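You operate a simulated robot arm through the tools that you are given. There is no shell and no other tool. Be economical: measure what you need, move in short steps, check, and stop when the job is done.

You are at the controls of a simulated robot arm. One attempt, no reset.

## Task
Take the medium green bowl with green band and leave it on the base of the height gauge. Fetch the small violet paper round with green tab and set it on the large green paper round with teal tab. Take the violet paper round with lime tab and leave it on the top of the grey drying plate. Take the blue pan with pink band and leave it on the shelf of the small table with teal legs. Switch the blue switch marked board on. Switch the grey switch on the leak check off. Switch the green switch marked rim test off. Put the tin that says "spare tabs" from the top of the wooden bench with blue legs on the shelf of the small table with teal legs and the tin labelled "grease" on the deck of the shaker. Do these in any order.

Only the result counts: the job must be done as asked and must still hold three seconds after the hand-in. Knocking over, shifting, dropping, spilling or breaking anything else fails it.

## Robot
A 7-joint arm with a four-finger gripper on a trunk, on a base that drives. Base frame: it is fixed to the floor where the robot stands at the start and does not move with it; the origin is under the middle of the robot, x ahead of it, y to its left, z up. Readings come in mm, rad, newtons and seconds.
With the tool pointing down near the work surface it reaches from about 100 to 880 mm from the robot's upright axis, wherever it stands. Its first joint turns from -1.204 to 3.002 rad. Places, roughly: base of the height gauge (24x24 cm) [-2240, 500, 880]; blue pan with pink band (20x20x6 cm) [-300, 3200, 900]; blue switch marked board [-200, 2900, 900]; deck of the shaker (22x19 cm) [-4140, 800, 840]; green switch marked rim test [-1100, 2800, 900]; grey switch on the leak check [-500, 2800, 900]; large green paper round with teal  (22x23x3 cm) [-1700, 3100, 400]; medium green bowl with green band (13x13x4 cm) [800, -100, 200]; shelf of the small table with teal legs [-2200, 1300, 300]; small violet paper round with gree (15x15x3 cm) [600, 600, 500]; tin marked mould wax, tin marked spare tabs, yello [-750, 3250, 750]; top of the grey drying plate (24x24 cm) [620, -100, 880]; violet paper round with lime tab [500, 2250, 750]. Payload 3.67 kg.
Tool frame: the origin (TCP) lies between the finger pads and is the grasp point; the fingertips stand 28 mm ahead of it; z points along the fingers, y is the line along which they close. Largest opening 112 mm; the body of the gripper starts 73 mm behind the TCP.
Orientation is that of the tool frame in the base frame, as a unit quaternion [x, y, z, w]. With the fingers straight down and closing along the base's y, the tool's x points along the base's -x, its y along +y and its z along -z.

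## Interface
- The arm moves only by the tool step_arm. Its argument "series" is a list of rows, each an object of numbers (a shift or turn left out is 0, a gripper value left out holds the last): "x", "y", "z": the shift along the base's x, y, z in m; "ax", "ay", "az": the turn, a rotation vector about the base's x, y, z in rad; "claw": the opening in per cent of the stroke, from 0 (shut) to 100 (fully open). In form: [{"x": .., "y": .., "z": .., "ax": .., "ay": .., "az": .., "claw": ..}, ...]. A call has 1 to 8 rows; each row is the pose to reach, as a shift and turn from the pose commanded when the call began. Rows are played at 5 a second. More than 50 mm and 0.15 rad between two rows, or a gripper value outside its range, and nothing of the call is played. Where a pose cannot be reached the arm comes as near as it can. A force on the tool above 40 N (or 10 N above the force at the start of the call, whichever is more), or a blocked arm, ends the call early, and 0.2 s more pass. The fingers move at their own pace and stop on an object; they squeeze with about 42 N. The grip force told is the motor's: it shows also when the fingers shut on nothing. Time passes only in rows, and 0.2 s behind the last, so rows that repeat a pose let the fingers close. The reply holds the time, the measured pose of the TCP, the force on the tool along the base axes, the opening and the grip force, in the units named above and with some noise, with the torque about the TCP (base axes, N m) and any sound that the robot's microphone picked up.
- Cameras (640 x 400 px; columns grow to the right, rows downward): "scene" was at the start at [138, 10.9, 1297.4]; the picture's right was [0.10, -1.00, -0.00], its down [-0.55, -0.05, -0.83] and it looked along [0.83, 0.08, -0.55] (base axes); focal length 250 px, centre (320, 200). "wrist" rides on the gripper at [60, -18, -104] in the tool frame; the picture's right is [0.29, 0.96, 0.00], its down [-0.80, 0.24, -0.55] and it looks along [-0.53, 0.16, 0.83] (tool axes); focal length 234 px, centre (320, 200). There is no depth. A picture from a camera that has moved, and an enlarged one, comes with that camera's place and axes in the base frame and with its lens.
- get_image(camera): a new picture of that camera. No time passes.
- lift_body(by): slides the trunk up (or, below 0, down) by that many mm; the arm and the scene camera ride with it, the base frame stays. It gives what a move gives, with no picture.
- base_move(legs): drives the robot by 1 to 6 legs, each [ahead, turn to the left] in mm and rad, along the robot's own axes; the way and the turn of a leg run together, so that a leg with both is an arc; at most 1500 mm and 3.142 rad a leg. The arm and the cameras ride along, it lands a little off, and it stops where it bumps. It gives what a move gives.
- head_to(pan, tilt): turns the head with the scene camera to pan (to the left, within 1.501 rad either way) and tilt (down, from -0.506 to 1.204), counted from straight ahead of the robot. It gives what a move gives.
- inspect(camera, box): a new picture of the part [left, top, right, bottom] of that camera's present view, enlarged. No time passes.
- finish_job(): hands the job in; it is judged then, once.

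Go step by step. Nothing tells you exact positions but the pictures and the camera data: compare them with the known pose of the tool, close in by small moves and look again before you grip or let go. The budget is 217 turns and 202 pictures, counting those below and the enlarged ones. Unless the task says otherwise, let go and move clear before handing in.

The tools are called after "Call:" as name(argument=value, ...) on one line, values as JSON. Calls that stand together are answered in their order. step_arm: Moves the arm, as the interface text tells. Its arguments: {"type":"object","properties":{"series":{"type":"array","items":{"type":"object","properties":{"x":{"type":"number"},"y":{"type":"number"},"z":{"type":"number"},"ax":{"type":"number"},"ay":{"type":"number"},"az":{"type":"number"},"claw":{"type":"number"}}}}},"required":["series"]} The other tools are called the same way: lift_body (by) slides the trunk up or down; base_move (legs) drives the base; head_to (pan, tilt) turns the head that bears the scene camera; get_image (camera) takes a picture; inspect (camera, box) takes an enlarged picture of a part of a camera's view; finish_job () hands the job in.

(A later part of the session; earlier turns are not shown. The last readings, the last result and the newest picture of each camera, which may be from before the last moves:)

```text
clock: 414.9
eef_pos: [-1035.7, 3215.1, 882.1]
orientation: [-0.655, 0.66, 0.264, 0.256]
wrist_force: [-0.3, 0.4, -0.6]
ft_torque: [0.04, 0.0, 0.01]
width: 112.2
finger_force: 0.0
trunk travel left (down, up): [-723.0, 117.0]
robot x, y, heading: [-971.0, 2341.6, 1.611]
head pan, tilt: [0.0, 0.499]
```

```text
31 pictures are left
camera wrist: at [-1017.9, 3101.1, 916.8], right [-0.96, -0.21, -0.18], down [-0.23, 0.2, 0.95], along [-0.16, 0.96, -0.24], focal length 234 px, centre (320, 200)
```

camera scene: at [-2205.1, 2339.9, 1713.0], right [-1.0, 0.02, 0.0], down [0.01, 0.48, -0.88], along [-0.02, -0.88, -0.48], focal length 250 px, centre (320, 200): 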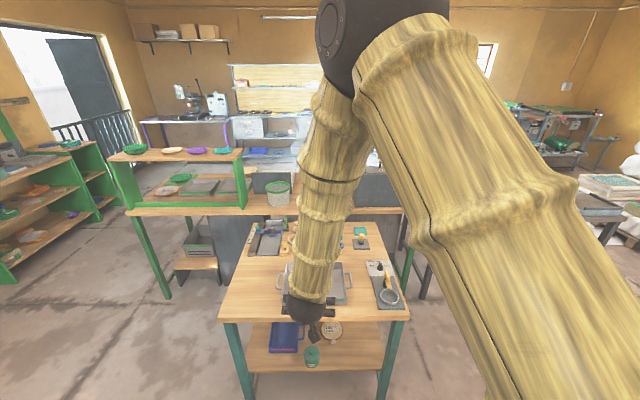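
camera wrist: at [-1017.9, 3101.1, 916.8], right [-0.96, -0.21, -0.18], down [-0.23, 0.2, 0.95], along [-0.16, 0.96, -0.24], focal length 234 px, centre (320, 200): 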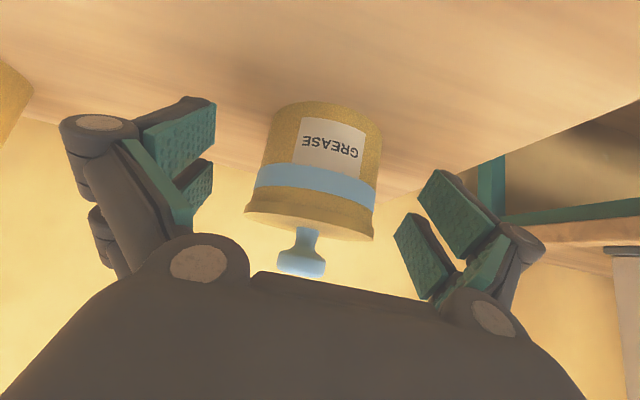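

Call:
step_arm(series=[{"claw": 75}, {"claw": 50}, {"claw": 20}, {"claw": 0}, {"claw": 0}])

Call:
lift_body(by=110)

Call:
get_image(camera="scene")

```text
clock: 416.1
eef_pos: [-1035.2, 3217.3, 882.2]
orientation: [-0.656, 0.66, 0.264, 0.255]
wrist_force: [1.1, 0.0, 1.2]
ft_torque: [0.07, -0.01, -0.04]
width: 72.2
finger_force: 42.0
trunk travel left (down, up): [-723.0, 117.0]
robot x, y, heading: [-972.9, 2342.1, 1.612]
head pan, tilt: [0.0, 0.499]
heard: snap
```

```text
clock: 417.5
eef_pos: [-1035.6, 3216.8, 990.8]
orientation: [-0.656, 0.66, 0.264, 0.255]
wrist_force: [-0.5, -0.3, -0.5]
ft_torque: [0.01, -0.03, 0.03]
width: 72.2
finger_force: 42.3
trunk travel left (down, up): [-833.0, 7.0]
robot x, y, heading: [-970.8, 2338.9, 1.61]
head pan, tilt: [0.0, 0.499]
```

```text
30 pictures are left
camera scene: at [-976.5, 2484.2, 1713.0], right [1.0, 0.04, 0.0], down [0.02, -0.48, -0.88], along [-0.03, 0.88, -0.48], focal length 250 px, centre (320, 200)
```

scene: 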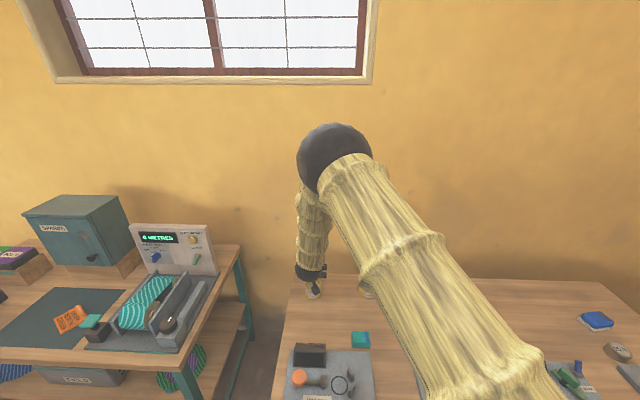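

I heard a "snap"; check the tin.

Call:
get_image(camera="wrist")

```text
29 pictures are left
camera wrist: at [-1017.7, 3101.3, 1026.5], right [-0.96, -0.21, -0.18], down [-0.23, 0.2, 0.95], along [-0.16, 0.96, -0.24], focal length 234 px, centre (320, 200)
```

wrist: 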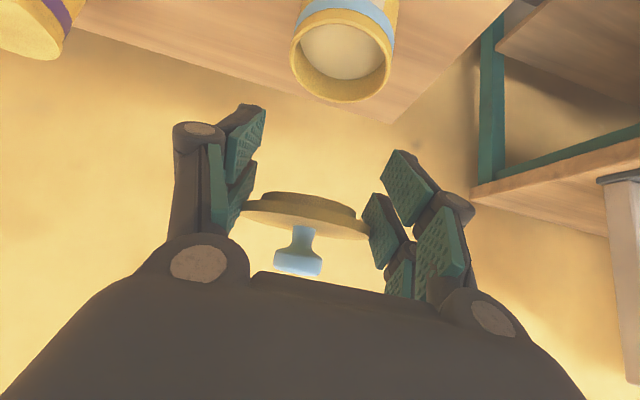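

I gripped only the lid, and it came off; the tin still stands there. I'll lower the lid straight back on and press it.

Call:
lift_body(by=-100)

Call:
get_image(camera="wrist")

```text
clock: 418.9
eef_pos: [-1036.3, 3215.4, 892.2]
orientation: [-0.655, 0.66, 0.263, 0.256]
wrist_force: [-0.4, 0.1, -0.7]
ft_torque: [0.01, 0.01, -0.01]
width: 72.2
finger_force: 42.5
trunk travel left (down, up): [-733.0, 107.0]
robot x, y, heading: [-968.7, 2341.6, 1.618]
head pan, tilt: [0.0, 0.499]
```

```text
28 pictures are left
camera wrist: at [-1017.8, 3101.1, 927.0], right [-0.96, -0.21, -0.18], down [-0.23, 0.2, 0.95], along [-0.16, 0.96, -0.24], focal length 234 px, centre (320, 200)
```

wrist: 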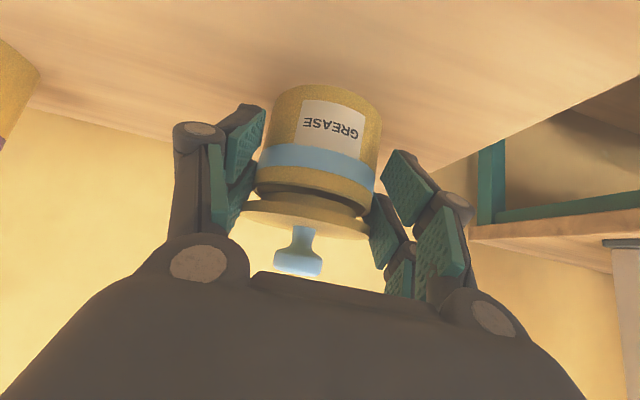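

Well aligned. Press it down.

Call:
step_arm(series=[{"z": -0.004}, {"z": -0.008}, {"z": -0.011}, {"z": -0.014}, {"z": -0.014}])

Call:
get_image(camera="wrist")

```text
clock: 420.1
eef_pos: [-1034.4, 3216.7, 882.0]
orientation: [-0.654, 0.659, 0.265, 0.258]
wrist_force: [-2.1, 4.1, 27.5]
ft_torque: [0.05, 0.58, -0.04]
width: 73.0
finger_force: 42.4
trunk travel left (down, up): [-733.0, 107.0]
robot x, y, heading: [-971.3, 2341.5, 1.611]
head pan, tilt: [0.0, 0.499]
heard: snap
```

```text
27 pictures are left
camera wrist: at [-1018.1, 3101.4, 916.0], right [-0.96, -0.21, -0.19], down [-0.23, 0.2, 0.95], along [-0.16, 0.96, -0.24], focal length 234 px, centre (320, 200)
```

wrist: 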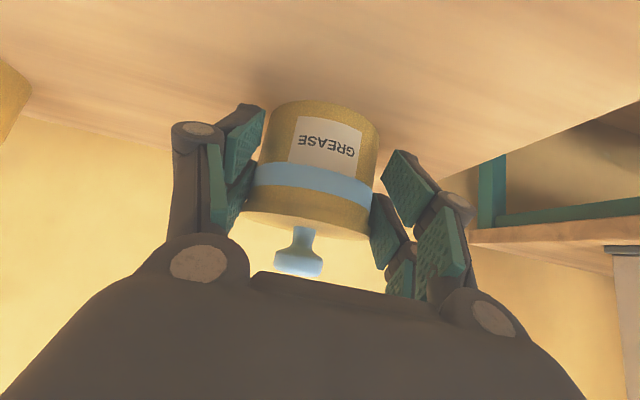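

The lid snapped back on. Now re-grip on the body: open, shift 9 mm back and slightly lower so the pads sit below the lid rim.

Call:
step_arm(series=[{"claw": 80}, {"claw": 100}, {"claw": 100}, {"y": -0.005, "z": -0.001}, {"y": -0.009, "z": -0.003}, {"y": -0.009, "z": -0.004}])

Call:
get_image(camera="wrist")

```text
clock: 421.5
eef_pos: [-1034.7, 3207.8, 874.6]
orientation: [-0.655, 0.66, 0.263, 0.256]
wrist_force: [-0.8, -0.1, 1.1]
ft_torque: [0.03, 0.01, -0.02]
width: 112.1
finger_force: 0.1
trunk travel left (down, up): [-733.0, 107.0]
robot x, y, heading: [-975.2, 2342.0, 1.609]
head pan, tilt: [0.0, 0.499]
```

```text
26 pictures are left
camera wrist: at [-1017.9, 3092.2, 909.0], right [-0.96, -0.21, -0.18], down [-0.23, 0.2, 0.95], along [-0.16, 0.96, -0.24], focal length 234 px, centre (320, 200)
```

wrist: 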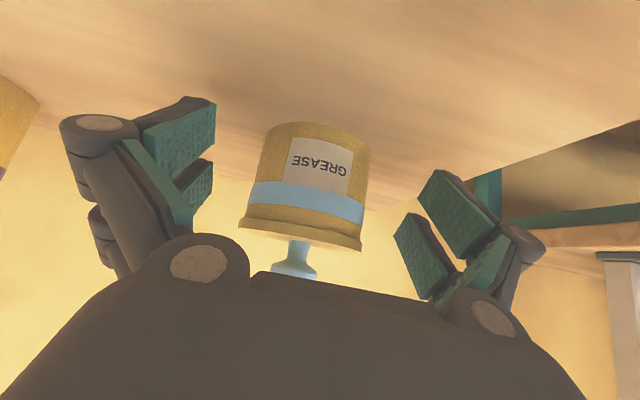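

Call:
step_arm(series=[{"claw": 75}, {"claw": 50}, {"claw": 20}, {"claw": 0}, {"claw": 0}])

Call:
get_image(camera="wrist")

```text
clock: 422.7
eef_pos: [-1034.3, 3207.8, 874.1]
orientation: [-0.655, 0.661, 0.262, 0.256]
wrist_force: [0.5, -0.6, 3.2]
ft_torque: [0.04, -0.1, -0.04]
width: 70.6
finger_force: 42.3
trunk travel left (down, up): [-733.0, 107.0]
robot x, y, heading: [-969.0, 2338.6, 1.613]
head pan, tilt: [0.0, 0.499]
```

```text
25 pictures are left
camera wrist: at [-1017.8, 3092.1, 909.3], right [-0.96, -0.21, -0.18], down [-0.23, 0.2, 0.95], along [-0.16, 0.96, -0.24], focal length 234 px, centre (320, 200)
```

wrist: 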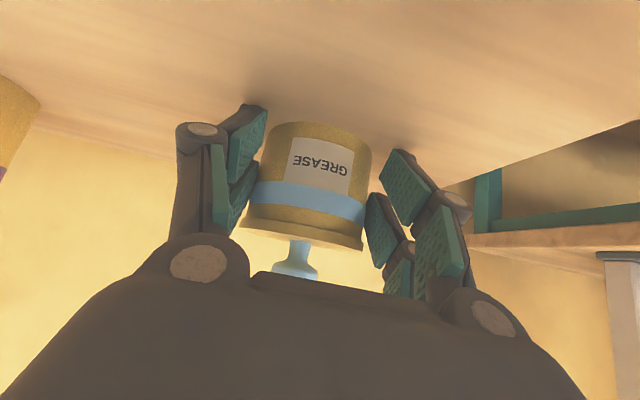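

Call:
lift_body(by=25)

Call:
get_image(camera="wrist")

```text
clock: 423.4
eef_pos: [-1034.9, 3208.5, 898.0]
orientation: [-0.655, 0.66, 0.264, 0.256]
wrist_force: [0.5, 0.2, -1.3]
ft_torque: [-0.02, 0.01, 0.05]
width: 70.6
finger_force: 41.5
trunk travel left (down, up): [-758.0, 82.0]
robot x, y, heading: [-970.9, 2336.3, 1.612]
head pan, tilt: [0.0, 0.499]
```

```text
24 pictures are left
camera wrist: at [-1018.0, 3092.6, 933.2], right [-0.96, -0.21, -0.18], down [-0.23, 0.2, 0.95], along [-0.16, 0.96, -0.24], focal length 234 px, centre (320, 200)
```

wrist: 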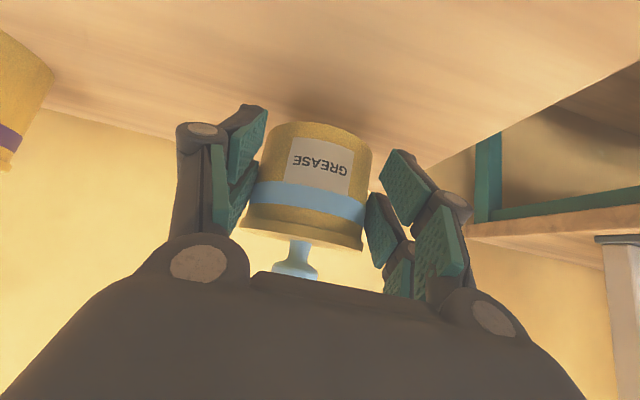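

The whole tin is held now. Raise, back off and drive toward the shaker, then look.

Call:
lift_body(by=80)

Call:
base_move(legs=[[-160, 0], [0, 1.54], [900, 0], [800, 0]])

Call:
head_to(pan=0.5, tilt=0.4)

Call:
get_image(camera="scene")

```text
clock: 424.5
eef_pos: [-1034.7, 3206.6, 978.9]
orientation: [-0.655, 0.66, 0.264, 0.255]
wrist_force: [-1.2, 0.9, -1.7]
ft_torque: [-0.02, -0.01, 0.01]
width: 70.7
finger_force: 42.7
trunk travel left (down, up): [-838.0, 2.0]
robot x, y, heading: [-968.2, 2340.7, 1.609]
head pan, tilt: [0.0, 0.499]
```

```text
clock: 437.9
eef_pos: [-3528.1, 2137.9, 979.9]
orientation: [0.93, -0.022, -0.367, -0.002]
wrist_force: [0.2, -0.9, -2.1]
ft_torque: [-0.05, -0.08, -0.01]
width: 69.6
finger_force: 42.1
trunk travel left (down, up): [-838.0, 2.0]
robot x, y, heading: [-2657.1, 2170.8, 3.138]
head pan, tilt: [0.0, 0.499]
```

```text
clock: 438.9
eef_pos: [-3527.7, 2138.0, 978.1]
orientation: [0.93, -0.022, -0.367, -0.002]
wrist_force: [0.1, 0.8, -2.4]
ft_torque: [-0.01, -0.04, 0.01]
width: 69.9
finger_force: 41.8
trunk travel left (down, up): [-838.0, 2.0]
robot x, y, heading: [-2658.7, 2168.1, 3.144]
head pan, tilt: [0.499, 0.4]
```

```text
23 pictures are left
camera scene: at [-2790.9, 2126.3, 1727.2], right [-0.48, 0.88, 0.0], down [0.34, 0.19, -0.92], along [-0.81, -0.44, -0.39], focal length 250 px, centre (320, 200)
```

scene: 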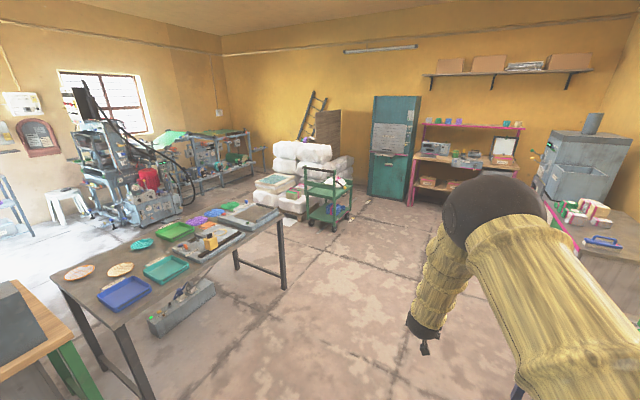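

Call:
inspect(camera="scene", box=[130, 180, 310, 300])

```text
3.33 times, centred on (220, 240) of scene
camera zoom: at [-2790.9, 2126.3, 1727.2], right [-0.48, 0.88, 0.0], down [0.34, 0.19, -0.92], along [-0.81, -0.44, -0.39], focal length 834 px, centre (653, 67)
```

zoom: 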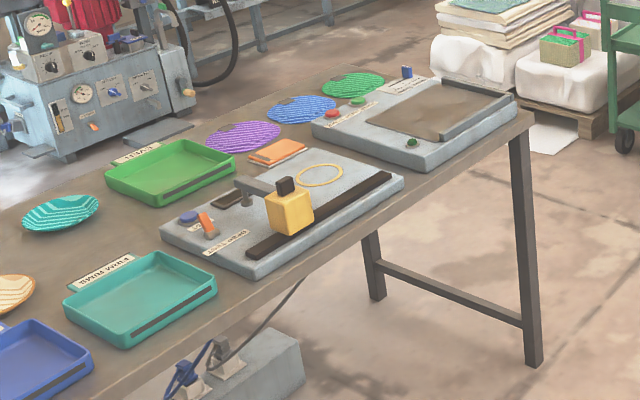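

The shaker is at the far end of the dark table; deck center ≈(-4145,798), table edge y≈940. I'll drive to face it from the +y side.

Call:
base_move(legs=[[760, 0], [770, 0], [0, 1.57], [380, 0]])

Call:
head_to(pan=0.0, tilt=0.7)

Call:
get_image(camera="scene")

Call:
get_image(camera="wrist")

```text
clock: 452.6
eef_pos: [-4143.2, 915.3, 978.3]
orientation: [0.669, 0.646, -0.26, 0.26]
wrist_force: [-0.4, 0.5, -2.2]
ft_torque: [0.08, 0.02, -0.01]
width: 69.1
finger_force: 42.1
trunk travel left (down, up): [-838.0, 2.0]
robot x, y, heading: [-4185.1, 1783.7, -1.556]
head pan, tilt: [0.499, 0.4]
```

```text
clock: 453.5
eef_pos: [-4142.4, 915.3, 979.6]
orientation: [0.669, 0.646, -0.259, 0.26]
wrist_force: [0.1, 0.8, -1.5]
ft_torque: [0.02, 0.02, 0.0]
width: 69.4
finger_force: 41.8
trunk travel left (down, up): [-838.0, 2.0]
robot x, y, heading: [-4187.9, 1785.7, -1.559]
head pan, tilt: [0.0, 0.7]
```

```text
21 pictures are left
camera scene: at [-4183.1, 1650.7, 1700.4], right [-1.0, -0.01, 0.0], down [-0.01, 0.64, -0.77], along [0.01, -0.77, -0.64], focal length 250 px, centre (320, 200)
```

scene: 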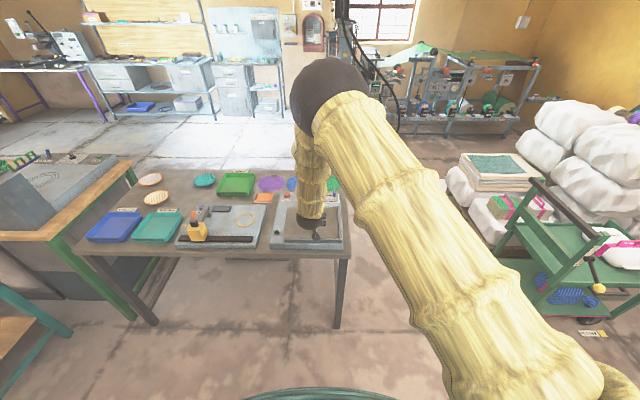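

```text
20 pictures are left
camera wrist: at [-4159.2, 1030.8, 1013.8], right [0.97, 0.18, -0.18], down [0.22, -0.21, 0.95], along [0.13, -0.96, -0.24], focal length 234 px, centre (320, 200)
```

wrist: 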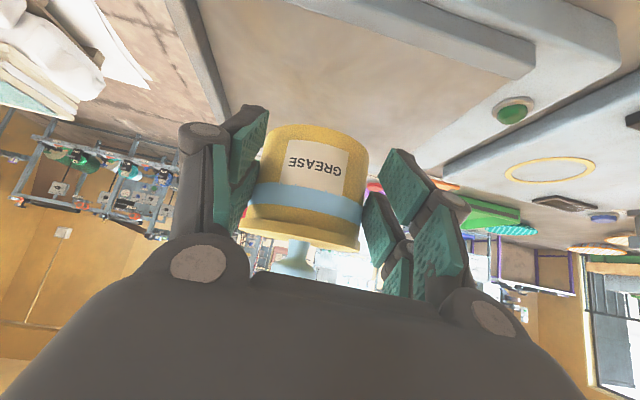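

Drive 105 mm further so the tin is above the deck center.

Call:
base_move(legs=[[105, 0]])

Call:
lift_body(by=-75)

Call:
get_image(camera="wrist")

Call:
inspect(camera="scene", box=[255, 160, 375, 270])

```text
clock: 454.6
eef_pos: [-4142.1, 810.6, 978.1]
orientation: [0.669, 0.647, -0.259, 0.259]
wrist_force: [-0.4, 0.5, -1.7]
ft_torque: [0.05, -0.01, -0.03]
width: 69.4
finger_force: 42.4
trunk travel left (down, up): [-838.0, 2.0]
robot x, y, heading: [-4185.2, 1679.2, -1.557]
head pan, tilt: [0.0, 0.7]
```

```text
clock: 455.8
eef_pos: [-4141.9, 809.7, 904.9]
orientation: [0.668, 0.647, -0.26, 0.26]
wrist_force: [-0.7, 0.8, -1.8]
ft_torque: [0.07, 0.03, 0.03]
width: 69.4
finger_force: 42.1
trunk travel left (down, up): [-763.0, 77.0]
robot x, y, heading: [-4183.8, 1679.1, -1.558]
head pan, tilt: [0.0, 0.7]
```

```text
19 pictures are left
camera wrist: at [-4157.8, 925.7, 939.1], right [0.97, 0.18, -0.18], down [0.22, -0.21, 0.95], along [0.13, -0.96, -0.24], focal length 234 px, centre (320, 200)
```

wrist: 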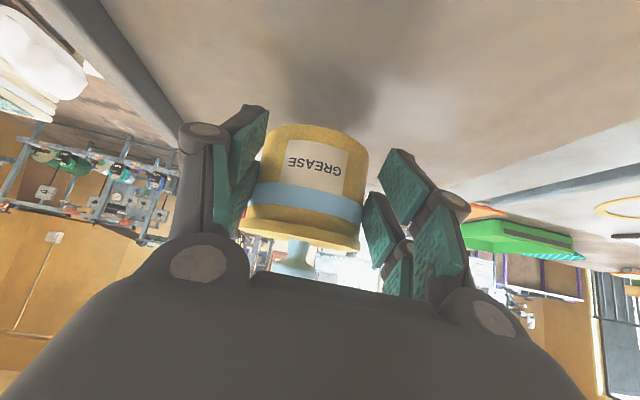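

```text
3.64 times, centred on (315, 215) of scene
camera zoom: at [-4181.9, 1545.8, 1625.4], right [-1.0, -0.01, 0.0], down [-0.01, 0.64, -0.76], along [0.01, -0.76, -0.64], focal length 910 px, centre (338, 146)
```

zoom: 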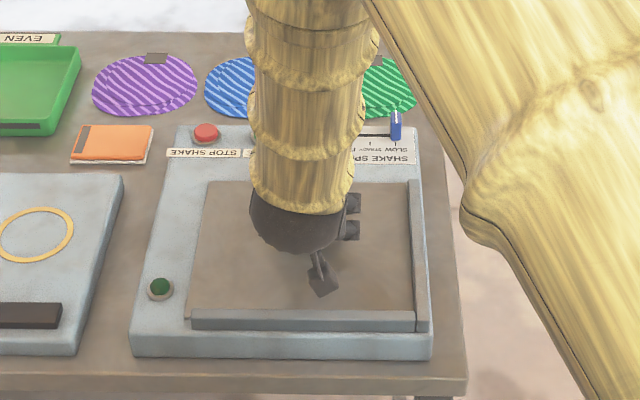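

Centered over the deck, clear of lips and buttons. Lower to contact.

Call:
lift_body(by=-24)

Call:
step_arm(series=[{"z": -0.004}, {"z": -0.008}, {"z": -0.012}, {"z": -0.014}, {"z": -0.014}])

```text
clock: 456.5
eef_pos: [-4142.2, 809.9, 883.1]
orientation: [0.668, 0.645, -0.261, 0.262]
wrist_force: [-0.6, -5.2, 19.7]
ft_torque: [-0.12, 0.17, 0.04]
width: 69.2
finger_force: 41.7
trunk travel left (down, up): [-739.0, 101.0]
robot x, y, heading: [-4187.0, 1679.3, -1.559]
head pan, tilt: [0.0, 0.7]
```

```text
clock: 456.9
eef_pos: [-4143.5, 807.5, 883.1]
orientation: [0.667, 0.644, -0.264, 0.265]
wrist_force: [-0.6, 7.3, 21.8]
ft_torque: [0.27, 0.22, -0.12]
width: 69.6
finger_force: 42.2
trunk travel left (down, up): [-739.0, 101.0]
robot x, y, heading: [-4182.6, 1677.0, -1.56]
head pan, tilt: [0.0, 0.7]
stopped in row 2: the force on the tool passed its limit at 44 N (the readings are from after the stop); the commanded pose is now the measured one
```

Contact at z≈883. Relieve slightly, release, and retract along the tool axis.

Call:
step_arm(series=[{"z": 0.002}, {"z": 0.002, "claw": 80}, {"z": 0.002, "claw": 95}, {"z": 0.002, "claw": 95}, {"y": 0.02, "z": 0.023}, {"y": 0.045, "z": 0.05}, {"y": 0.07, "z": 0.08}])

Call:
get_image(camera="wrist")

```text
clock: 458.7
eef_pos: [-4158.6, 882.2, 935.2]
orientation: [0.684, 0.639, -0.25, 0.25]
wrist_force: [-0.5, -0.3, 0.9]
ft_torque: [0.0, -0.03, 0.01]
width: 106.2
finger_force: 0.0
trunk travel left (down, up): [-739.0, 101.0]
robot x, y, heading: [-4182.4, 1677.7, -1.559]
head pan, tilt: [0.0, 0.7]
stopped in row 7: the arm was blocked; the commanded pose is now the measured one
```

```text
17 pictures are left
camera wrist: at [-4170.2, 996.0, 972.9], right [0.97, 0.16, -0.17], down [0.2, -0.25, 0.95], along [0.11, -0.96, -0.27], focal length 234 px, centre (320, 200)
```

wrist: 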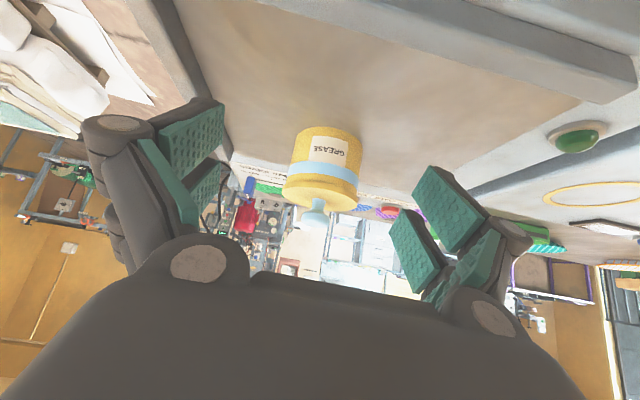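

Grease tin is on the deck. Raise, back away and drive across the room to the orange-legged bench for the violet round with lime tab.

Call:
lift_body(by=95)

Call:
base_move(legs=[[-490, 0], [0, 1.56], [1250, 0], [1250, 0], [1120, 0]])

Call:
head_to(pan=0.0, tilt=0.65)

Call:
get_image(camera="scene")

```text
clock: 460.0
eef_pos: [-4157.3, 882.6, 1031.2]
orientation: [0.684, 0.638, -0.25, 0.25]
wrist_force: [-0.3, -0.7, 0.0]
ft_torque: [0.02, -0.01, 0.01]
width: 106.5
finger_force: 0.1
trunk travel left (down, up): [-834.0, 6.0]
robot x, y, heading: [-4182.7, 1678.3, -1.553]
head pan, tilt: [0.0, 0.7]
```

```text
clock: 483.8
eef_pos: [228.2, 2176.0, 1031.4]
orientation: [0.041, 0.935, -0.004, 0.353]
wrist_force: [0.3, -0.6, -0.3]
ft_torque: [-0.02, -0.03, 0.01]
width: 106.5
finger_force: 0.0
trunk travel left (down, up): [-834.0, 6.0]
robot x, y, heading: [-568.8, 2163.3, -0.006]
head pan, tilt: [0.0, 0.7]
```

```text
clock: 484.5
eef_pos: [227.0, 2174.9, 1031.2]
orientation: [0.04, 0.934, -0.003, 0.354]
wrist_force: [-0.7, -0.1, 0.1]
ft_torque: [0.02, -0.02, -0.01]
width: 106.5
finger_force: 0.1
trunk travel left (down, up): [-834.0, 6.0]
robot x, y, heading: [-568.8, 2165.0, -0.006]
head pan, tilt: [0.0, 0.649]
```

```text
16 pictures are left
camera scene: at [-432.9, 2166.6, 1700.6], right [-0.01, -1.0, 0.0], down [-0.6, 0.0, -0.8], along [0.8, -0.01, -0.6], focal length 250 px, centre (320, 200)
```

scene: 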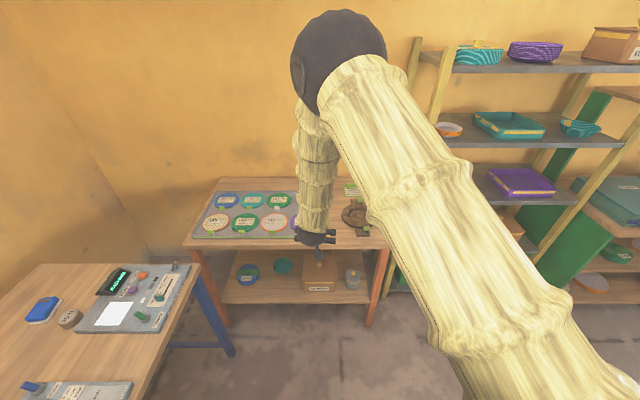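

Call:
get_image(camera="wrist")

```text
15 pictures are left
camera wrist: at [112.0, 2165.4, 1069.2], right [-0.14, 0.98, -0.17], down [0.25, 0.2, 0.95], along [0.96, 0.09, -0.27], focal length 234 px, centre (320, 200)
```

wrist: 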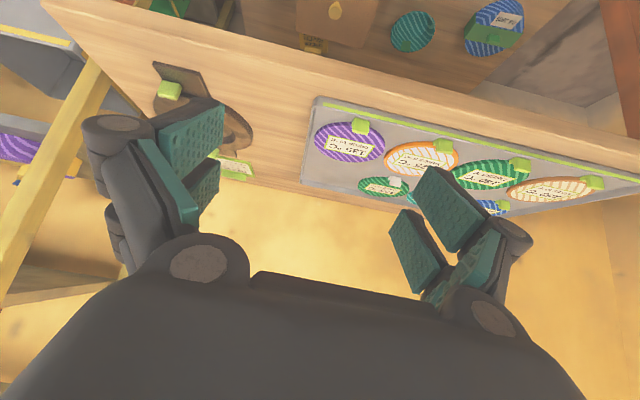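

The violet round with lime tab: tab at about (512,2257,788). Align orientation and y, lower, then approach.

Call:
step_arm(series=[{"y": 0.03, "ax": -0.008, "ay": -0.01, "az": 0.026}, {"y": 0.06, "ax": -0.016, "ay": -0.02, "az": 0.052}, {"y": 0.082, "ax": -0.024, "ay": -0.029, "az": 0.077, "claw": 45}, {"y": 0.082, "ax": -0.024, "ay": -0.029, "az": 0.077}])

Call:
lift_body(by=-165)

Call:
base_move(legs=[[200, 0]])

Call:
get_image(camera="wrist")

```text
clock: 485.5
eef_pos: [226.5, 2252.3, 1025.1]
orientation: [0.006, 0.932, 0.001, 0.362]
wrist_force: [-0.9, 0.1, 0.8]
ft_torque: [-0.04, 0.01, 0.03]
width: 50.4
finger_force: 0.1
trunk travel left (down, up): [-834.0, 6.0]
robot x, y, heading: [-572.9, 2165.2, -0.008]
head pan, tilt: [0.0, 0.649]
```

```text
clock: 487.4
eef_pos: [229.4, 2251.6, 865.3]
orientation: [0.008, 0.931, 0.002, 0.364]
wrist_force: [-0.4, -0.8, 0.1]
ft_torque: [0.03, 0.0, 0.0]
width: 50.3
finger_force: 0.1
trunk travel left (down, up): [-669.0, 171.0]
robot x, y, heading: [-568.9, 2163.4, -0.007]
head pan, tilt: [0.0, 0.649]
```

```text
clock: 489.0
eef_pos: [432.8, 2251.9, 865.6]
orientation: [0.007, 0.931, 0.002, 0.365]
wrist_force: [0.5, 0.1, -0.2]
ft_torque: [-0.02, -0.01, -0.03]
width: 50.8
finger_force: 0.0
trunk travel left (down, up): [-669.0, 171.0]
robot x, y, heading: [-365.4, 2165.6, -0.01]
head pan, tilt: [0.0, 0.649]
```

```text
14 pictures are left
camera wrist: at [318.0, 2234.4, 901.2], right [-0.2, 0.96, -0.19], down [0.21, 0.23, 0.95], along [0.96, 0.15, -0.25], focal length 234 px, centre (320, 200)
```

wrist: 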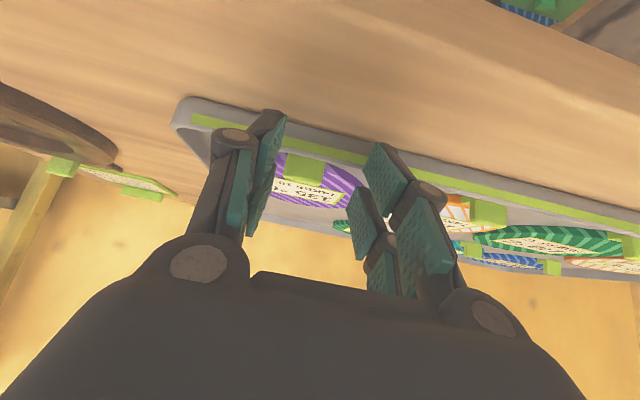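

Call:
inspect(camera="wrist", box=[240, 110, 400, 230])

```text
3.33 times, centred on (320, 170) of wrist
camera zoom: at [318.0, 2234.4, 901.2], right [-0.2, 0.96, -0.19], down [0.21, 0.23, 0.95], along [0.96, 0.15, -0.25], focal length 781 px, centre (320, 300)
```

zoom: 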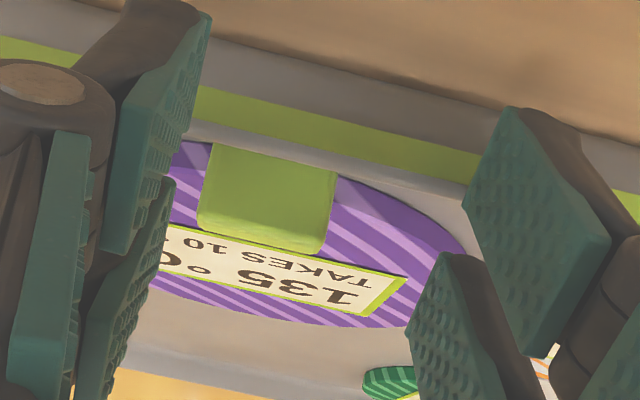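

Comparing with the earlier successful grip geometry, I need +22 mm x, −6 mm y at the same height. Advance carefully.

Call:
step_arm(series=[{"x": 0.008, "y": -0.003}, {"x": 0.015, "y": -0.006}, {"x": 0.022, "y": -0.006}, {"x": 0.022, "y": -0.006}])

Call:
inspect(camera="wrist", box=[230, 90, 430, 230])

```text
clock: 490.0
eef_pos: [455.6, 2243.5, 866.8]
orientation: [0.011, 0.931, 0.003, 0.365]
wrist_force: [-2.5, 1.5, 5.2]
ft_torque: [0.21, 0.0, 0.06]
width: 51.4
finger_force: 1.1
trunk travel left (down, up): [-669.0, 171.0]
robot x, y, heading: [-368.2, 2164.1, -0.006]
head pan, tilt: [0.0, 0.649]
```

```text
2.86 times, centred on (330, 160) of wrist
camera zoom: at [340.2, 2226.2, 903.2], right [-0.19, 0.96, -0.18], down [0.21, 0.22, 0.95], along [0.96, 0.15, -0.25], focal length 669 px, centre (291, 314)
```

zoom: 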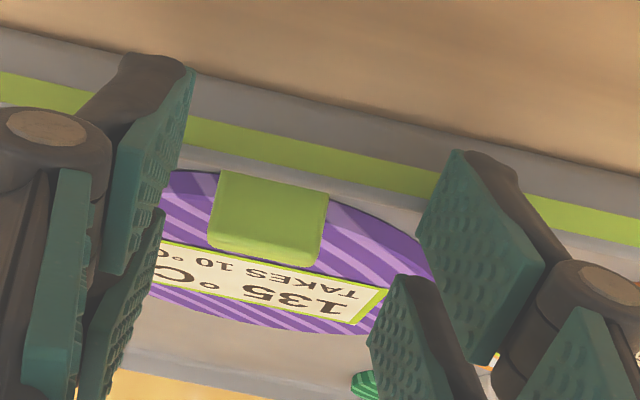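

Forces suggest a light touch, so I re-read before going on.

Call:
step_arm(series=[{"z": 0.006}, {"z": 0.012}, {"z": 0.012}])

Call:
get_image(camera="scene")

```text
clock: 490.8
eef_pos: [453.1, 2237.8, 869.9]
orientation: [0.014, 0.934, 0.003, 0.358]
wrist_force: [0.1, 0.0, 0.0]
ft_torque: [0.01, 0.04, -0.05]
width: 50.1
finger_force: 0.0
trunk travel left (down, up): [-669.0, 171.0]
robot x, y, heading: [-367.0, 2163.4, -0.003]
head pan, tilt: [0.0, 0.649]
```

```text
11 pictures are left
camera scene: at [-229.9, 2165.6, 1535.7], right [-0.01, -1.0, 0.0], down [-0.6, 0.0, -0.8], along [0.8, 0.0, -0.6], focal length 250 px, centre (320, 200)
```

scene: 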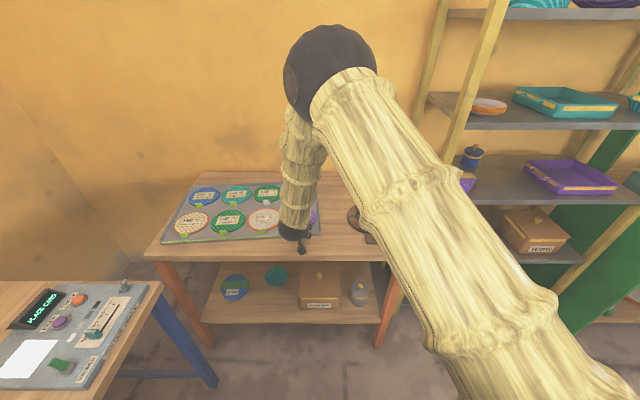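

Call:
inspect(camera="scene", box=[140, 170, 330, 275])

```text
3.37 times, centred on (235, 222) of scene
camera zoom: at [-229.9, 2165.6, 1535.7], right [-0.01, -1.0, 0.0], down [-0.6, 0.0, -0.8], along [0.8, 0.0, -0.6], focal length 843 px, centre (606, 124)
```

zoom: 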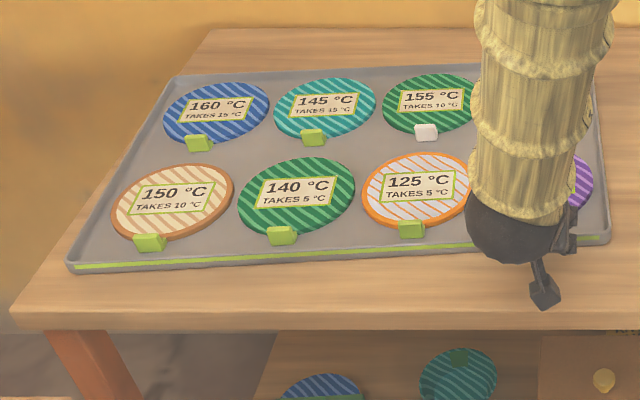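

The tray rim is what I touched: bench/tray are higher than assumed (rim ≈845). I'll raise, make the tool nearly vertical, and come down over the tab (≈(497,2240), top ≈852).

Call:
step_arm(series=[{"z": 0.03}, {"z": 0.06, "ay": 0.1}, {"z": 0.06, "ay": 0.22}, {"z": 0.06, "ay": 0.34}, {"z": 0.06, "ay": 0.45, "x": 0.015}, {"z": 0.06, "ay": 0.45, "x": 0.034, "y": 0.003}, {"z": 0.06, "ay": 0.45, "x": 0.034, "y": 0.003}])

Call:
get_image(camera="wrist")

```text
clock: 492.4
eef_pos: [488.7, 2246.0, 939.5]
orientation: [0.008, 0.989, 0.001, 0.149]
wrist_force: [0.0, -0.7, 0.7]
ft_torque: [0.02, 0.03, -0.01]
width: 50.3
finger_force: 0.1
trunk travel left (down, up): [-669.0, 171.0]
robot x, y, heading: [-368.2, 2163.1, -0.004]
head pan, tilt: [0.0, 0.649]
```

```text
9 pictures are left
camera wrist: at [399.9, 2229.4, 1021.1], right [-0.26, 0.96, -0.08], down [0.6, 0.23, 0.76], along [0.75, 0.15, -0.64], focal length 234 px, centre (320, 200)
```

wrist: 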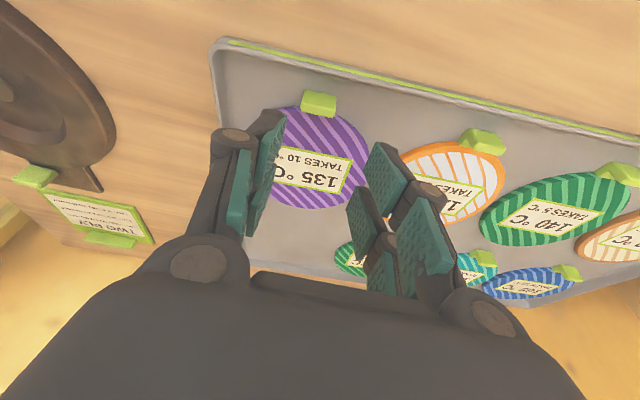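

Clear view: tab at (495,2239,840). Come straight down around it.

Call:
step_arm(series=[{"x": -0.003, "y": -0.007, "z": -0.02}, {"x": -0.003, "y": -0.007, "z": -0.04}, {"x": -0.003, "y": -0.007, "z": -0.055}, {"x": -0.003, "y": -0.007, "z": -0.068}, {"x": -0.003, "y": -0.007, "z": -0.068}])

Call:
step_arm(series=[{"claw": 30}, {"claw": 10}, {"claw": 0}, {"claw": 0}])

Call:
inspect(camera="wrist", box=[200, 60, 440, 220])

```text
clock: 493.6
eef_pos: [485.0, 2241.9, 873.9]
orientation: [0.007, 0.988, 0.002, 0.151]
wrist_force: [5.1, 0.5, 17.6]
ft_torque: [0.32, 0.09, -0.15]
width: 47.3
finger_force: 0.1
trunk travel left (down, up): [-669.0, 171.0]
robot x, y, heading: [-367.1, 2162.0, -0.009]
head pan, tilt: [0.0, 0.649]
```

```text
clock: 494.6
eef_pos: [483.9, 2243.1, 872.1]
orientation: [0.007, 0.989, 0.0, 0.15]
wrist_force: [-1.9, 8.5, 29.2]
ft_torque: [0.32, 0.54, -0.07]
width: 5.7
finger_force: 35.6
trunk travel left (down, up): [-669.0, 171.0]
robot x, y, heading: [-365.6, 2164.6, -0.006]
head pan, tilt: [0.0, 0.649]
```

```text
2.50 times, centred on (320, 140) of wrist
camera zoom: at [395.2, 2225.4, 954.3], right [-0.26, 0.96, -0.08], down [0.6, 0.23, 0.77], along [0.76, 0.15, -0.64], focal length 585 px, centre (320, 350)
```

zoom: 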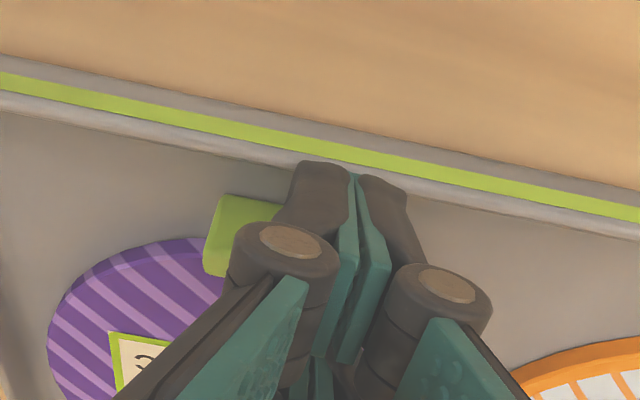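

The fingers closed just beside the tab. Lift, reopen, and shift about 20 mm in −y.

Call:
step_arm(series=[{"z": 0.02}, {"z": 0.045}, {"z": 0.045, "claw": 55, "y": -0.02}, {"z": 0.045, "claw": 55, "y": -0.024}, {"z": 0.045, "claw": 55, "y": -0.024}])

Call:
get_image(camera="wrist")

```text
clock: 495.8
eef_pos: [484.9, 2217.8, 915.8]
orientation: [0.007, 0.989, 0.001, 0.148]
wrist_force: [0.0, -1.3, 1.1]
ft_torque: [0.0, 0.0, 0.02]
width: 61.7
finger_force: 0.1
trunk travel left (down, up): [-669.0, 171.0]
robot x, y, heading: [-366.5, 2168.3, -0.007]
head pan, tilt: [0.0, 0.649]
```

```text
7 pictures are left
camera wrist: at [396.9, 2200.0, 997.0], right [-0.26, 0.96, -0.08], down [0.6, 0.23, 0.76], along [0.75, 0.15, -0.64], focal length 234 px, centre (320, 200)
```

wrist: 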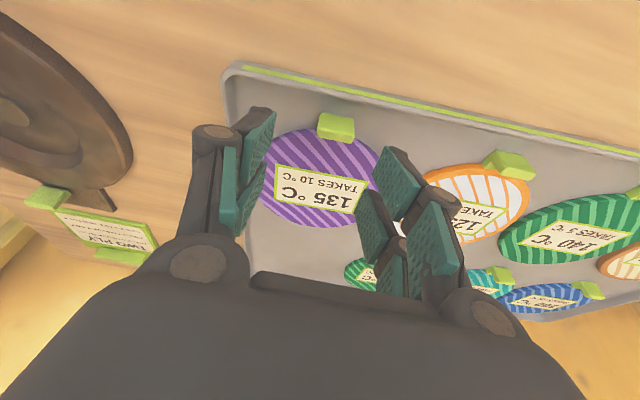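

Now the tab is between the fingertips. Descend to just above the tray floor and close.

Call:
step_arm(series=[{"y": 0.003, "z": -0.015}, {"y": 0.003, "z": -0.028}, {"y": 0.003, "z": -0.038}, {"y": 0.003, "z": -0.038}])

Call:
step_arm(series=[{"claw": 35}, {"claw": 15}, {"claw": 0}, {"claw": 0}])

```text
clock: 496.8
eef_pos: [485.6, 2220.8, 877.6]
orientation: [0.007, 0.989, 0.0, 0.149]
wrist_force: [0.3, 0.2, -0.7]
ft_torque: [0.05, 0.0, 0.01]
width: 61.3
finger_force: 0.1
trunk travel left (down, up): [-669.0, 171.0]
robot x, y, heading: [-364.4, 2166.0, -0.004]
head pan, tilt: [0.0, 0.649]
```

```text
clock: 497.8
eef_pos: [486.5, 2221.1, 877.6]
orientation: [0.007, 0.989, 0.001, 0.149]
wrist_force: [-0.4, 0.0, -1.3]
ft_torque: [-0.02, -0.04, 0.04]
width: 0.2
finger_force: 35.8
trunk travel left (down, up): [-669.0, 171.0]
robot x, y, heading: [-365.0, 2163.2, -0.001]
head pan, tilt: [0.0, 0.649]
```

Too high: the tips pass over the tab when open. Raise, reopen, and go about 17 mm lower.

Call:
step_arm(series=[{"z": 0.02}, {"z": 0.02, "claw": 55}, {"z": 0.02, "claw": 55}, {"z": 0.0}, {"z": -0.01}, {"z": -0.016}, {"z": -0.016}])

Call:
inspect(camera="wrist", box=[200, 60, 440, 220])

```text
clock: 499.2
eef_pos: [489.3, 2221.7, 875.0]
orientation: [0.01, 0.988, 0.004, 0.155]
wrist_force: [-4.7, -1.5, 63.5]
ft_torque: [-0.39, 0.64, -0.19]
width: 12.1
finger_force: 14.6
trunk travel left (down, up): [-669.0, 171.0]
robot x, y, heading: [-366.8, 2159.7, -0.012]
head pan, tilt: [0.0, 0.649]
stopped in row 6: the force on the tool passed its limit at 50 N (the readings are from after the stop); the commanded pose is now the measured one
```

```text
2.50 times, centred on (320, 140) of wrist
camera zoom: at [399.1, 2202.9, 955.1], right [-0.26, 0.96, -0.08], down [0.59, 0.22, 0.77], along [0.76, 0.15, -0.63], focal length 585 px, centre (320, 350)
```

zoom: 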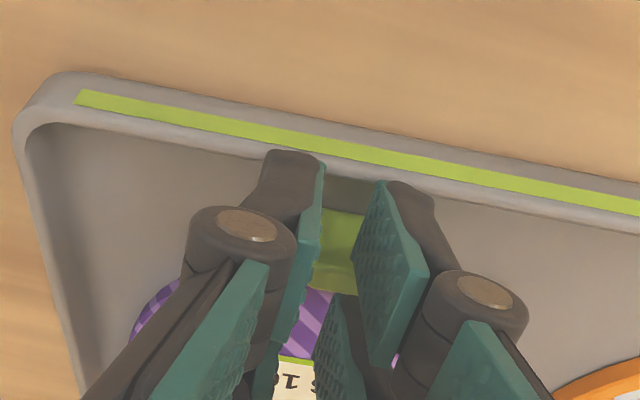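

The tips come down just in front of the tab, so I need about 13 mm more in x. Raise, reopen, shift, descend and close.

Call:
step_arm(series=[{"z": 0.02}, {"z": 0.04, "claw": 55}, {"z": 0.04, "claw": 55, "x": 0.01, "y": 0.003}, {"z": 0.04, "x": 0.013, "y": 0.003}, {"z": 0.025, "x": 0.013, "y": 0.003}, {"z": 0.012, "x": 0.013, "y": 0.003}, {"z": 0.005, "x": 0.013, "y": 0.003}, {"z": 0.005, "x": 0.013, "y": 0.003}])

Call:
step_arm(series=[{"claw": 35}, {"claw": 15}, {"claw": 0}, {"claw": 0}])

```text
clock: 501.0
eef_pos: [500.8, 2223.0, 872.9]
orientation: [0.009, 0.988, 0.001, 0.152]
wrist_force: [0.4, -0.4, -0.3]
ft_torque: [0.01, -0.01, 0.01]
width: 61.6
finger_force: 0.1
trunk travel left (down, up): [-669.0, 171.0]
robot x, y, heading: [-368.9, 2163.1, -0.01]
head pan, tilt: [0.0, 0.649]
```

```text
clock: 502.0
eef_pos: [501.5, 2222.9, 872.8]
orientation: [0.01, 0.988, 0.001, 0.151]
wrist_force: [-0.4, 0.3, 0.5]
ft_torque: [-0.04, 0.0, 0.04]
width: 26.7
finger_force: 42.3
trunk travel left (down, up): [-669.0, 171.0]
robot x, y, heading: [-365.0, 2163.9, -0.005]
head pan, tilt: [0.0, 0.649]
```

Gripped (26.7 mm). Lift with the trunk and drive to the drying plate.

Call:
lift_body(by=165)

Call:
base_move(legs=[[-95, 0], [0, -1.565], [1160, 0], [1160, 0], [0, 1.57]])

Call:
head_to(pan=-0.15, tilt=0.75)

Call:
get_image(camera="scene")

```text
clock: 503.8
eef_pos: [502.6, 2222.2, 1038.3]
orientation: [0.009, 0.988, 0.001, 0.152]
wrist_force: [-0.9, -0.1, -0.3]
ft_torque: [0.01, 0.05, -0.01]
width: 26.8
finger_force: 42.4
trunk travel left (down, up): [-834.0, 6.0]
robot x, y, heading: [-366.2, 2164.2, -0.008]
head pan, tilt: [0.0, 0.649]
```

```text
clock: 523.7
eef_pos: [368.6, -128.7, 1037.2]
orientation: [0.022, 0.988, 0.0, 0.152]
wrist_force: [0.5, -0.3, -0.6]
ft_torque: [0.01, 0.0, 0.02]
width: 26.4
finger_force: 42.2
trunk travel left (down, up): [-834.0, 6.0]
robot x, y, heading: [-501.3, -164.8, -0.03]
head pan, tilt: [0.0, 0.649]
```

```text
clock: 524.4
eef_pos: [368.0, -128.3, 1038.4]
orientation: [0.023, 0.988, -0.001, 0.151]
wrist_force: [0.7, 0.6, -0.5]
ft_torque: [0.0, 0.02, -0.01]
width: 26.6
finger_force: 42.2
trunk travel left (down, up): [-834.0, 6.0]
robot x, y, heading: [-500.9, -163.2, -0.031]
head pan, tilt: [-0.15, 0.75]
```

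```text
5 pictures are left
camera scene: at [-370.3, -178.6, 1692.1], right [-0.18, -0.98, 0.0], down [-0.67, 0.12, -0.73], along [0.72, -0.13, -0.68], focal length 250 px, centre (320, 200)
```

scene: 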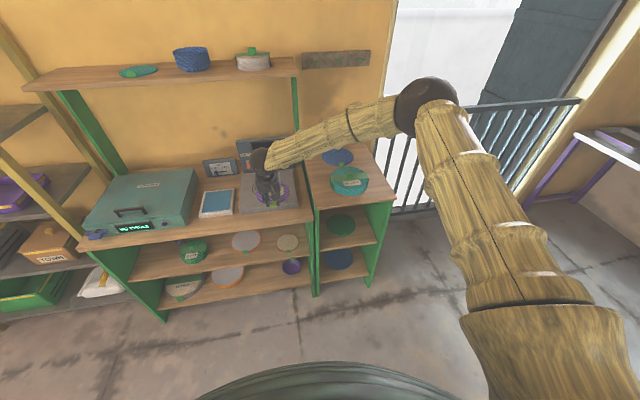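

Plate ahead. Drive 165 forward, shift y, and lower near the plate.

Call:
base_move(legs=[[167, 0]])

Call:
step_arm(series=[{"y": 0.01}, {"y": 0.02}, {"y": 0.03}, {"y": 0.032}, {"y": 0.032}])

Call:
lift_body(by=-85)

Call:
get_image(camera="wrist")

```text
clock: 525.8
eef_pos: [534.9, -134.1, 1038.1]
orientation: [0.023, 0.988, -0.001, 0.15]
wrist_force: [0.2, 0.3, -0.5]
ft_torque: [-0.02, 0.04, -0.01]
width: 26.7
finger_force: 42.1
trunk travel left (down, up): [-834.0, 6.0]
robot x, y, heading: [-336.5, -171.0, -0.035]
head pan, tilt: [-0.15, 0.75]
```

```text
clock: 527.0
eef_pos: [534.7, -101.8, 1037.0]
orientation: [0.023, 0.988, -0.001, 0.151]
wrist_force: [-0.4, -0.3, 0.0]
ft_torque: [0.01, 0.02, 0.03]
width: 26.7
finger_force: 42.3
trunk travel left (down, up): [-834.0, 6.0]
robot x, y, heading: [-331.4, -167.6, -0.031]
head pan, tilt: [-0.15, 0.75]
```

```text
clock: 528.2
eef_pos: [533.5, -101.5, 953.5]
orientation: [0.024, 0.988, -0.001, 0.151]
wrist_force: [-0.7, 0.2, 0.2]
ft_torque: [-0.02, 0.02, -0.01]
width: 26.7
finger_force: 42.3
trunk travel left (down, up): [-749.0, 91.0]
robot x, y, heading: [-334.2, -168.2, -0.038]
head pan, tilt: [-0.15, 0.75]
```

```text
4 pictures are left
camera wrist: at [444.8, -116.8, 1034.3], right [-0.23, 0.97, -0.08], down [0.6, 0.21, 0.77], along [0.76, 0.13, -0.63], focal length 234 px, centre (320, 200)
```

wrist: 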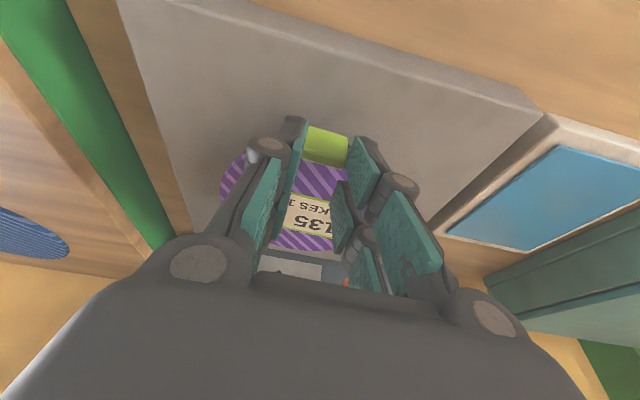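

Disc is above the plate. Shift 12 mm back and descend to contact.

Call:
step_arm(series=[{"x": -0.006, "z": -0.01}, {"x": -0.012, "z": -0.02}, {"x": -0.012, "z": -0.028}, {"x": -0.012, "z": -0.034}, {"x": -0.012, "z": -0.038}, {"x": -0.012, "z": -0.038}])

```text
clock: 529.3
eef_pos: [525.4, -100.5, 927.3]
orientation: [0.024, 0.987, 0.001, 0.157]
wrist_force: [-4.8, -0.9, 24.1]
ft_torque: [-0.08, 0.19, -0.02]
width: 26.3
finger_force: 41.5
trunk travel left (down, up): [-749.0, 91.0]
robot x, y, heading: [-332.6, -167.2, -0.034]
head pan, tilt: [-0.15, 0.75]
stopped in row 5: the force on the tool passed its limit at 43 N (the readings are from after the stop); the commanded pose is now the measured one
```

Contact. Ease up 2 mm, release, and lift straight up.

Call:
step_arm(series=[{"z": 0.002}, {"z": 0.002, "claw": 32}, {"z": 0.002, "claw": 38}, {"z": 0.002, "claw": 38}, {"z": 0.03, "claw": 38}, {"z": 0.07, "claw": 38}, {"z": 0.1, "claw": 38}])

Call:
get_image(camera="wrist")

```text
clock: 530.9
eef_pos: [524.5, -99.8, 1024.7]
orientation: [0.024, 0.988, 0.0, 0.155]
wrist_force: [0.2, 0.6, -0.5]
ft_torque: [0.01, 0.01, 0.02]
width: 42.6
finger_force: 0.1
trunk travel left (down, up): [-749.0, 91.0]
robot x, y, heading: [-337.9, -170.0, -0.032]
head pan, tilt: [-0.15, 0.75]
```

```text
3 pictures are left
camera wrist: at [434.3, -115.9, 1104.7], right [-0.23, 0.97, -0.08], down [0.6, 0.21, 0.77], along [0.77, 0.13, -0.63], focal length 234 px, centre (320, 200)
```

wrist: 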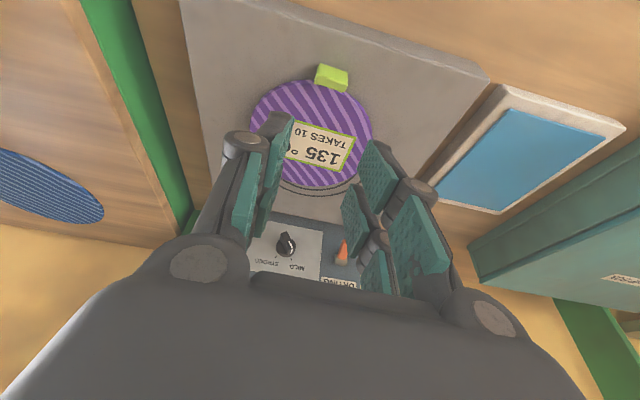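

The violet round lies flat on the drying plate. Since I nudged the round tray ~17 mm earlier, I'll return and gently pull it back.

Call:
lift_body(by=85)

Call:
base_move(legs=[[-130, 0], [0, 1.6], [1160, 0], [1170, 0], [0, -1.57]])

```text
clock: 532.1
eef_pos: [525.3, -101.2, 1107.8]
orientation: [0.025, 0.988, 0.001, 0.154]
wrist_force: [1.2, 0.8, -0.2]
ft_torque: [0.03, 0.03, -0.02]
width: 42.5
finger_force: 0.0
trunk travel left (down, up): [-834.0, 6.0]
robot x, y, heading: [-337.4, -168.9, -0.034]
head pan, tilt: [-0.15, 0.75]
```

```text
clock: 552.0
eef_pos: [429.0, 2260.7, 1108.7]
orientation: [0.004, 0.988, 0.004, 0.154]
wrist_force: [-0.5, 0.4, 0.1]
ft_torque: [-0.02, -0.02, 0.03]
width: 42.6
finger_force: 0.1
trunk travel left (down, up): [-834.0, 6.0]
robot x, y, heading: [-425.7, 2156.7, 0.008]
head pan, tilt: [-0.15, 0.75]
```

Call:
base_move(legs=[[73, 0]])

Call:
step_arm(series=[{"y": -0.01, "claw": 0}, {"y": -0.02, "claw": 0}, {"y": -0.033, "claw": 0}, {"y": -0.033}])

Call:
lift_body(by=-190)

Call:
get_image(camera="wrist")

```text
clock: 553.0
eef_pos: [488.8, 2261.7, 1119.1]
orientation: [0.001, 0.987, 0.003, 0.16]
wrist_force: [-1.5, -0.5, 1.5]
ft_torque: [-0.02, -0.04, -0.05]
width: 42.7
finger_force: 0.0
trunk travel left (down, up): [-834.0, 6.0]
robot x, y, heading: [-358.4, 2160.3, 0.007]
head pan, tilt: [-0.15, 0.75]
```

```text
clock: 554.0
eef_pos: [493.8, 2228.9, 1114.6]
orientation: [0.002, 0.988, 0.004, 0.157]
wrist_force: [-0.5, 0.5, -0.7]
ft_torque: [0.02, -0.05, -0.02]
width: 0.2
finger_force: 35.9
trunk travel left (down, up): [-834.0, 6.0]
robot x, y, heading: [-360.5, 2157.9, 0.003]
head pan, tilt: [-0.15, 0.75]
```

```text
clock: 556.1
eef_pos: [496.3, 2228.7, 923.0]
orientation: [0.002, 0.988, 0.004, 0.156]
wrist_force: [-0.2, -0.9, -0.5]
ft_torque: [-0.01, -0.03, -0.02]
width: 0.1
finger_force: 35.7
trunk travel left (down, up): [-644.0, 196.0]
robot x, y, heading: [-358.2, 2162.3, 0.006]
head pan, tilt: [-0.15, 0.75]
```

```text
2 pictures are left
camera wrist: at [405.8, 2210.0, 1003.0], right [-0.27, 0.96, -0.08], down [0.59, 0.23, 0.78], along [0.76, 0.16, -0.63], focal length 234 px, centre (320, 200)
```

wrist: 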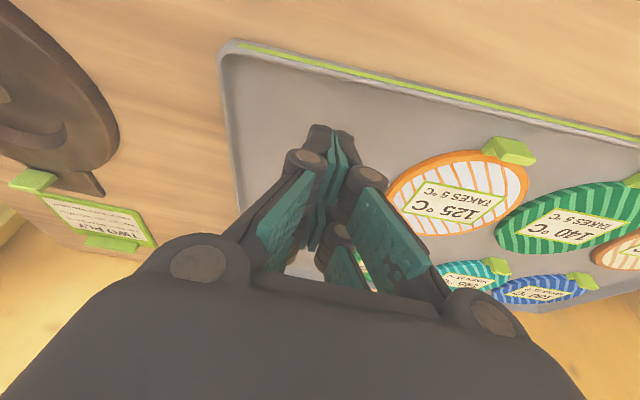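

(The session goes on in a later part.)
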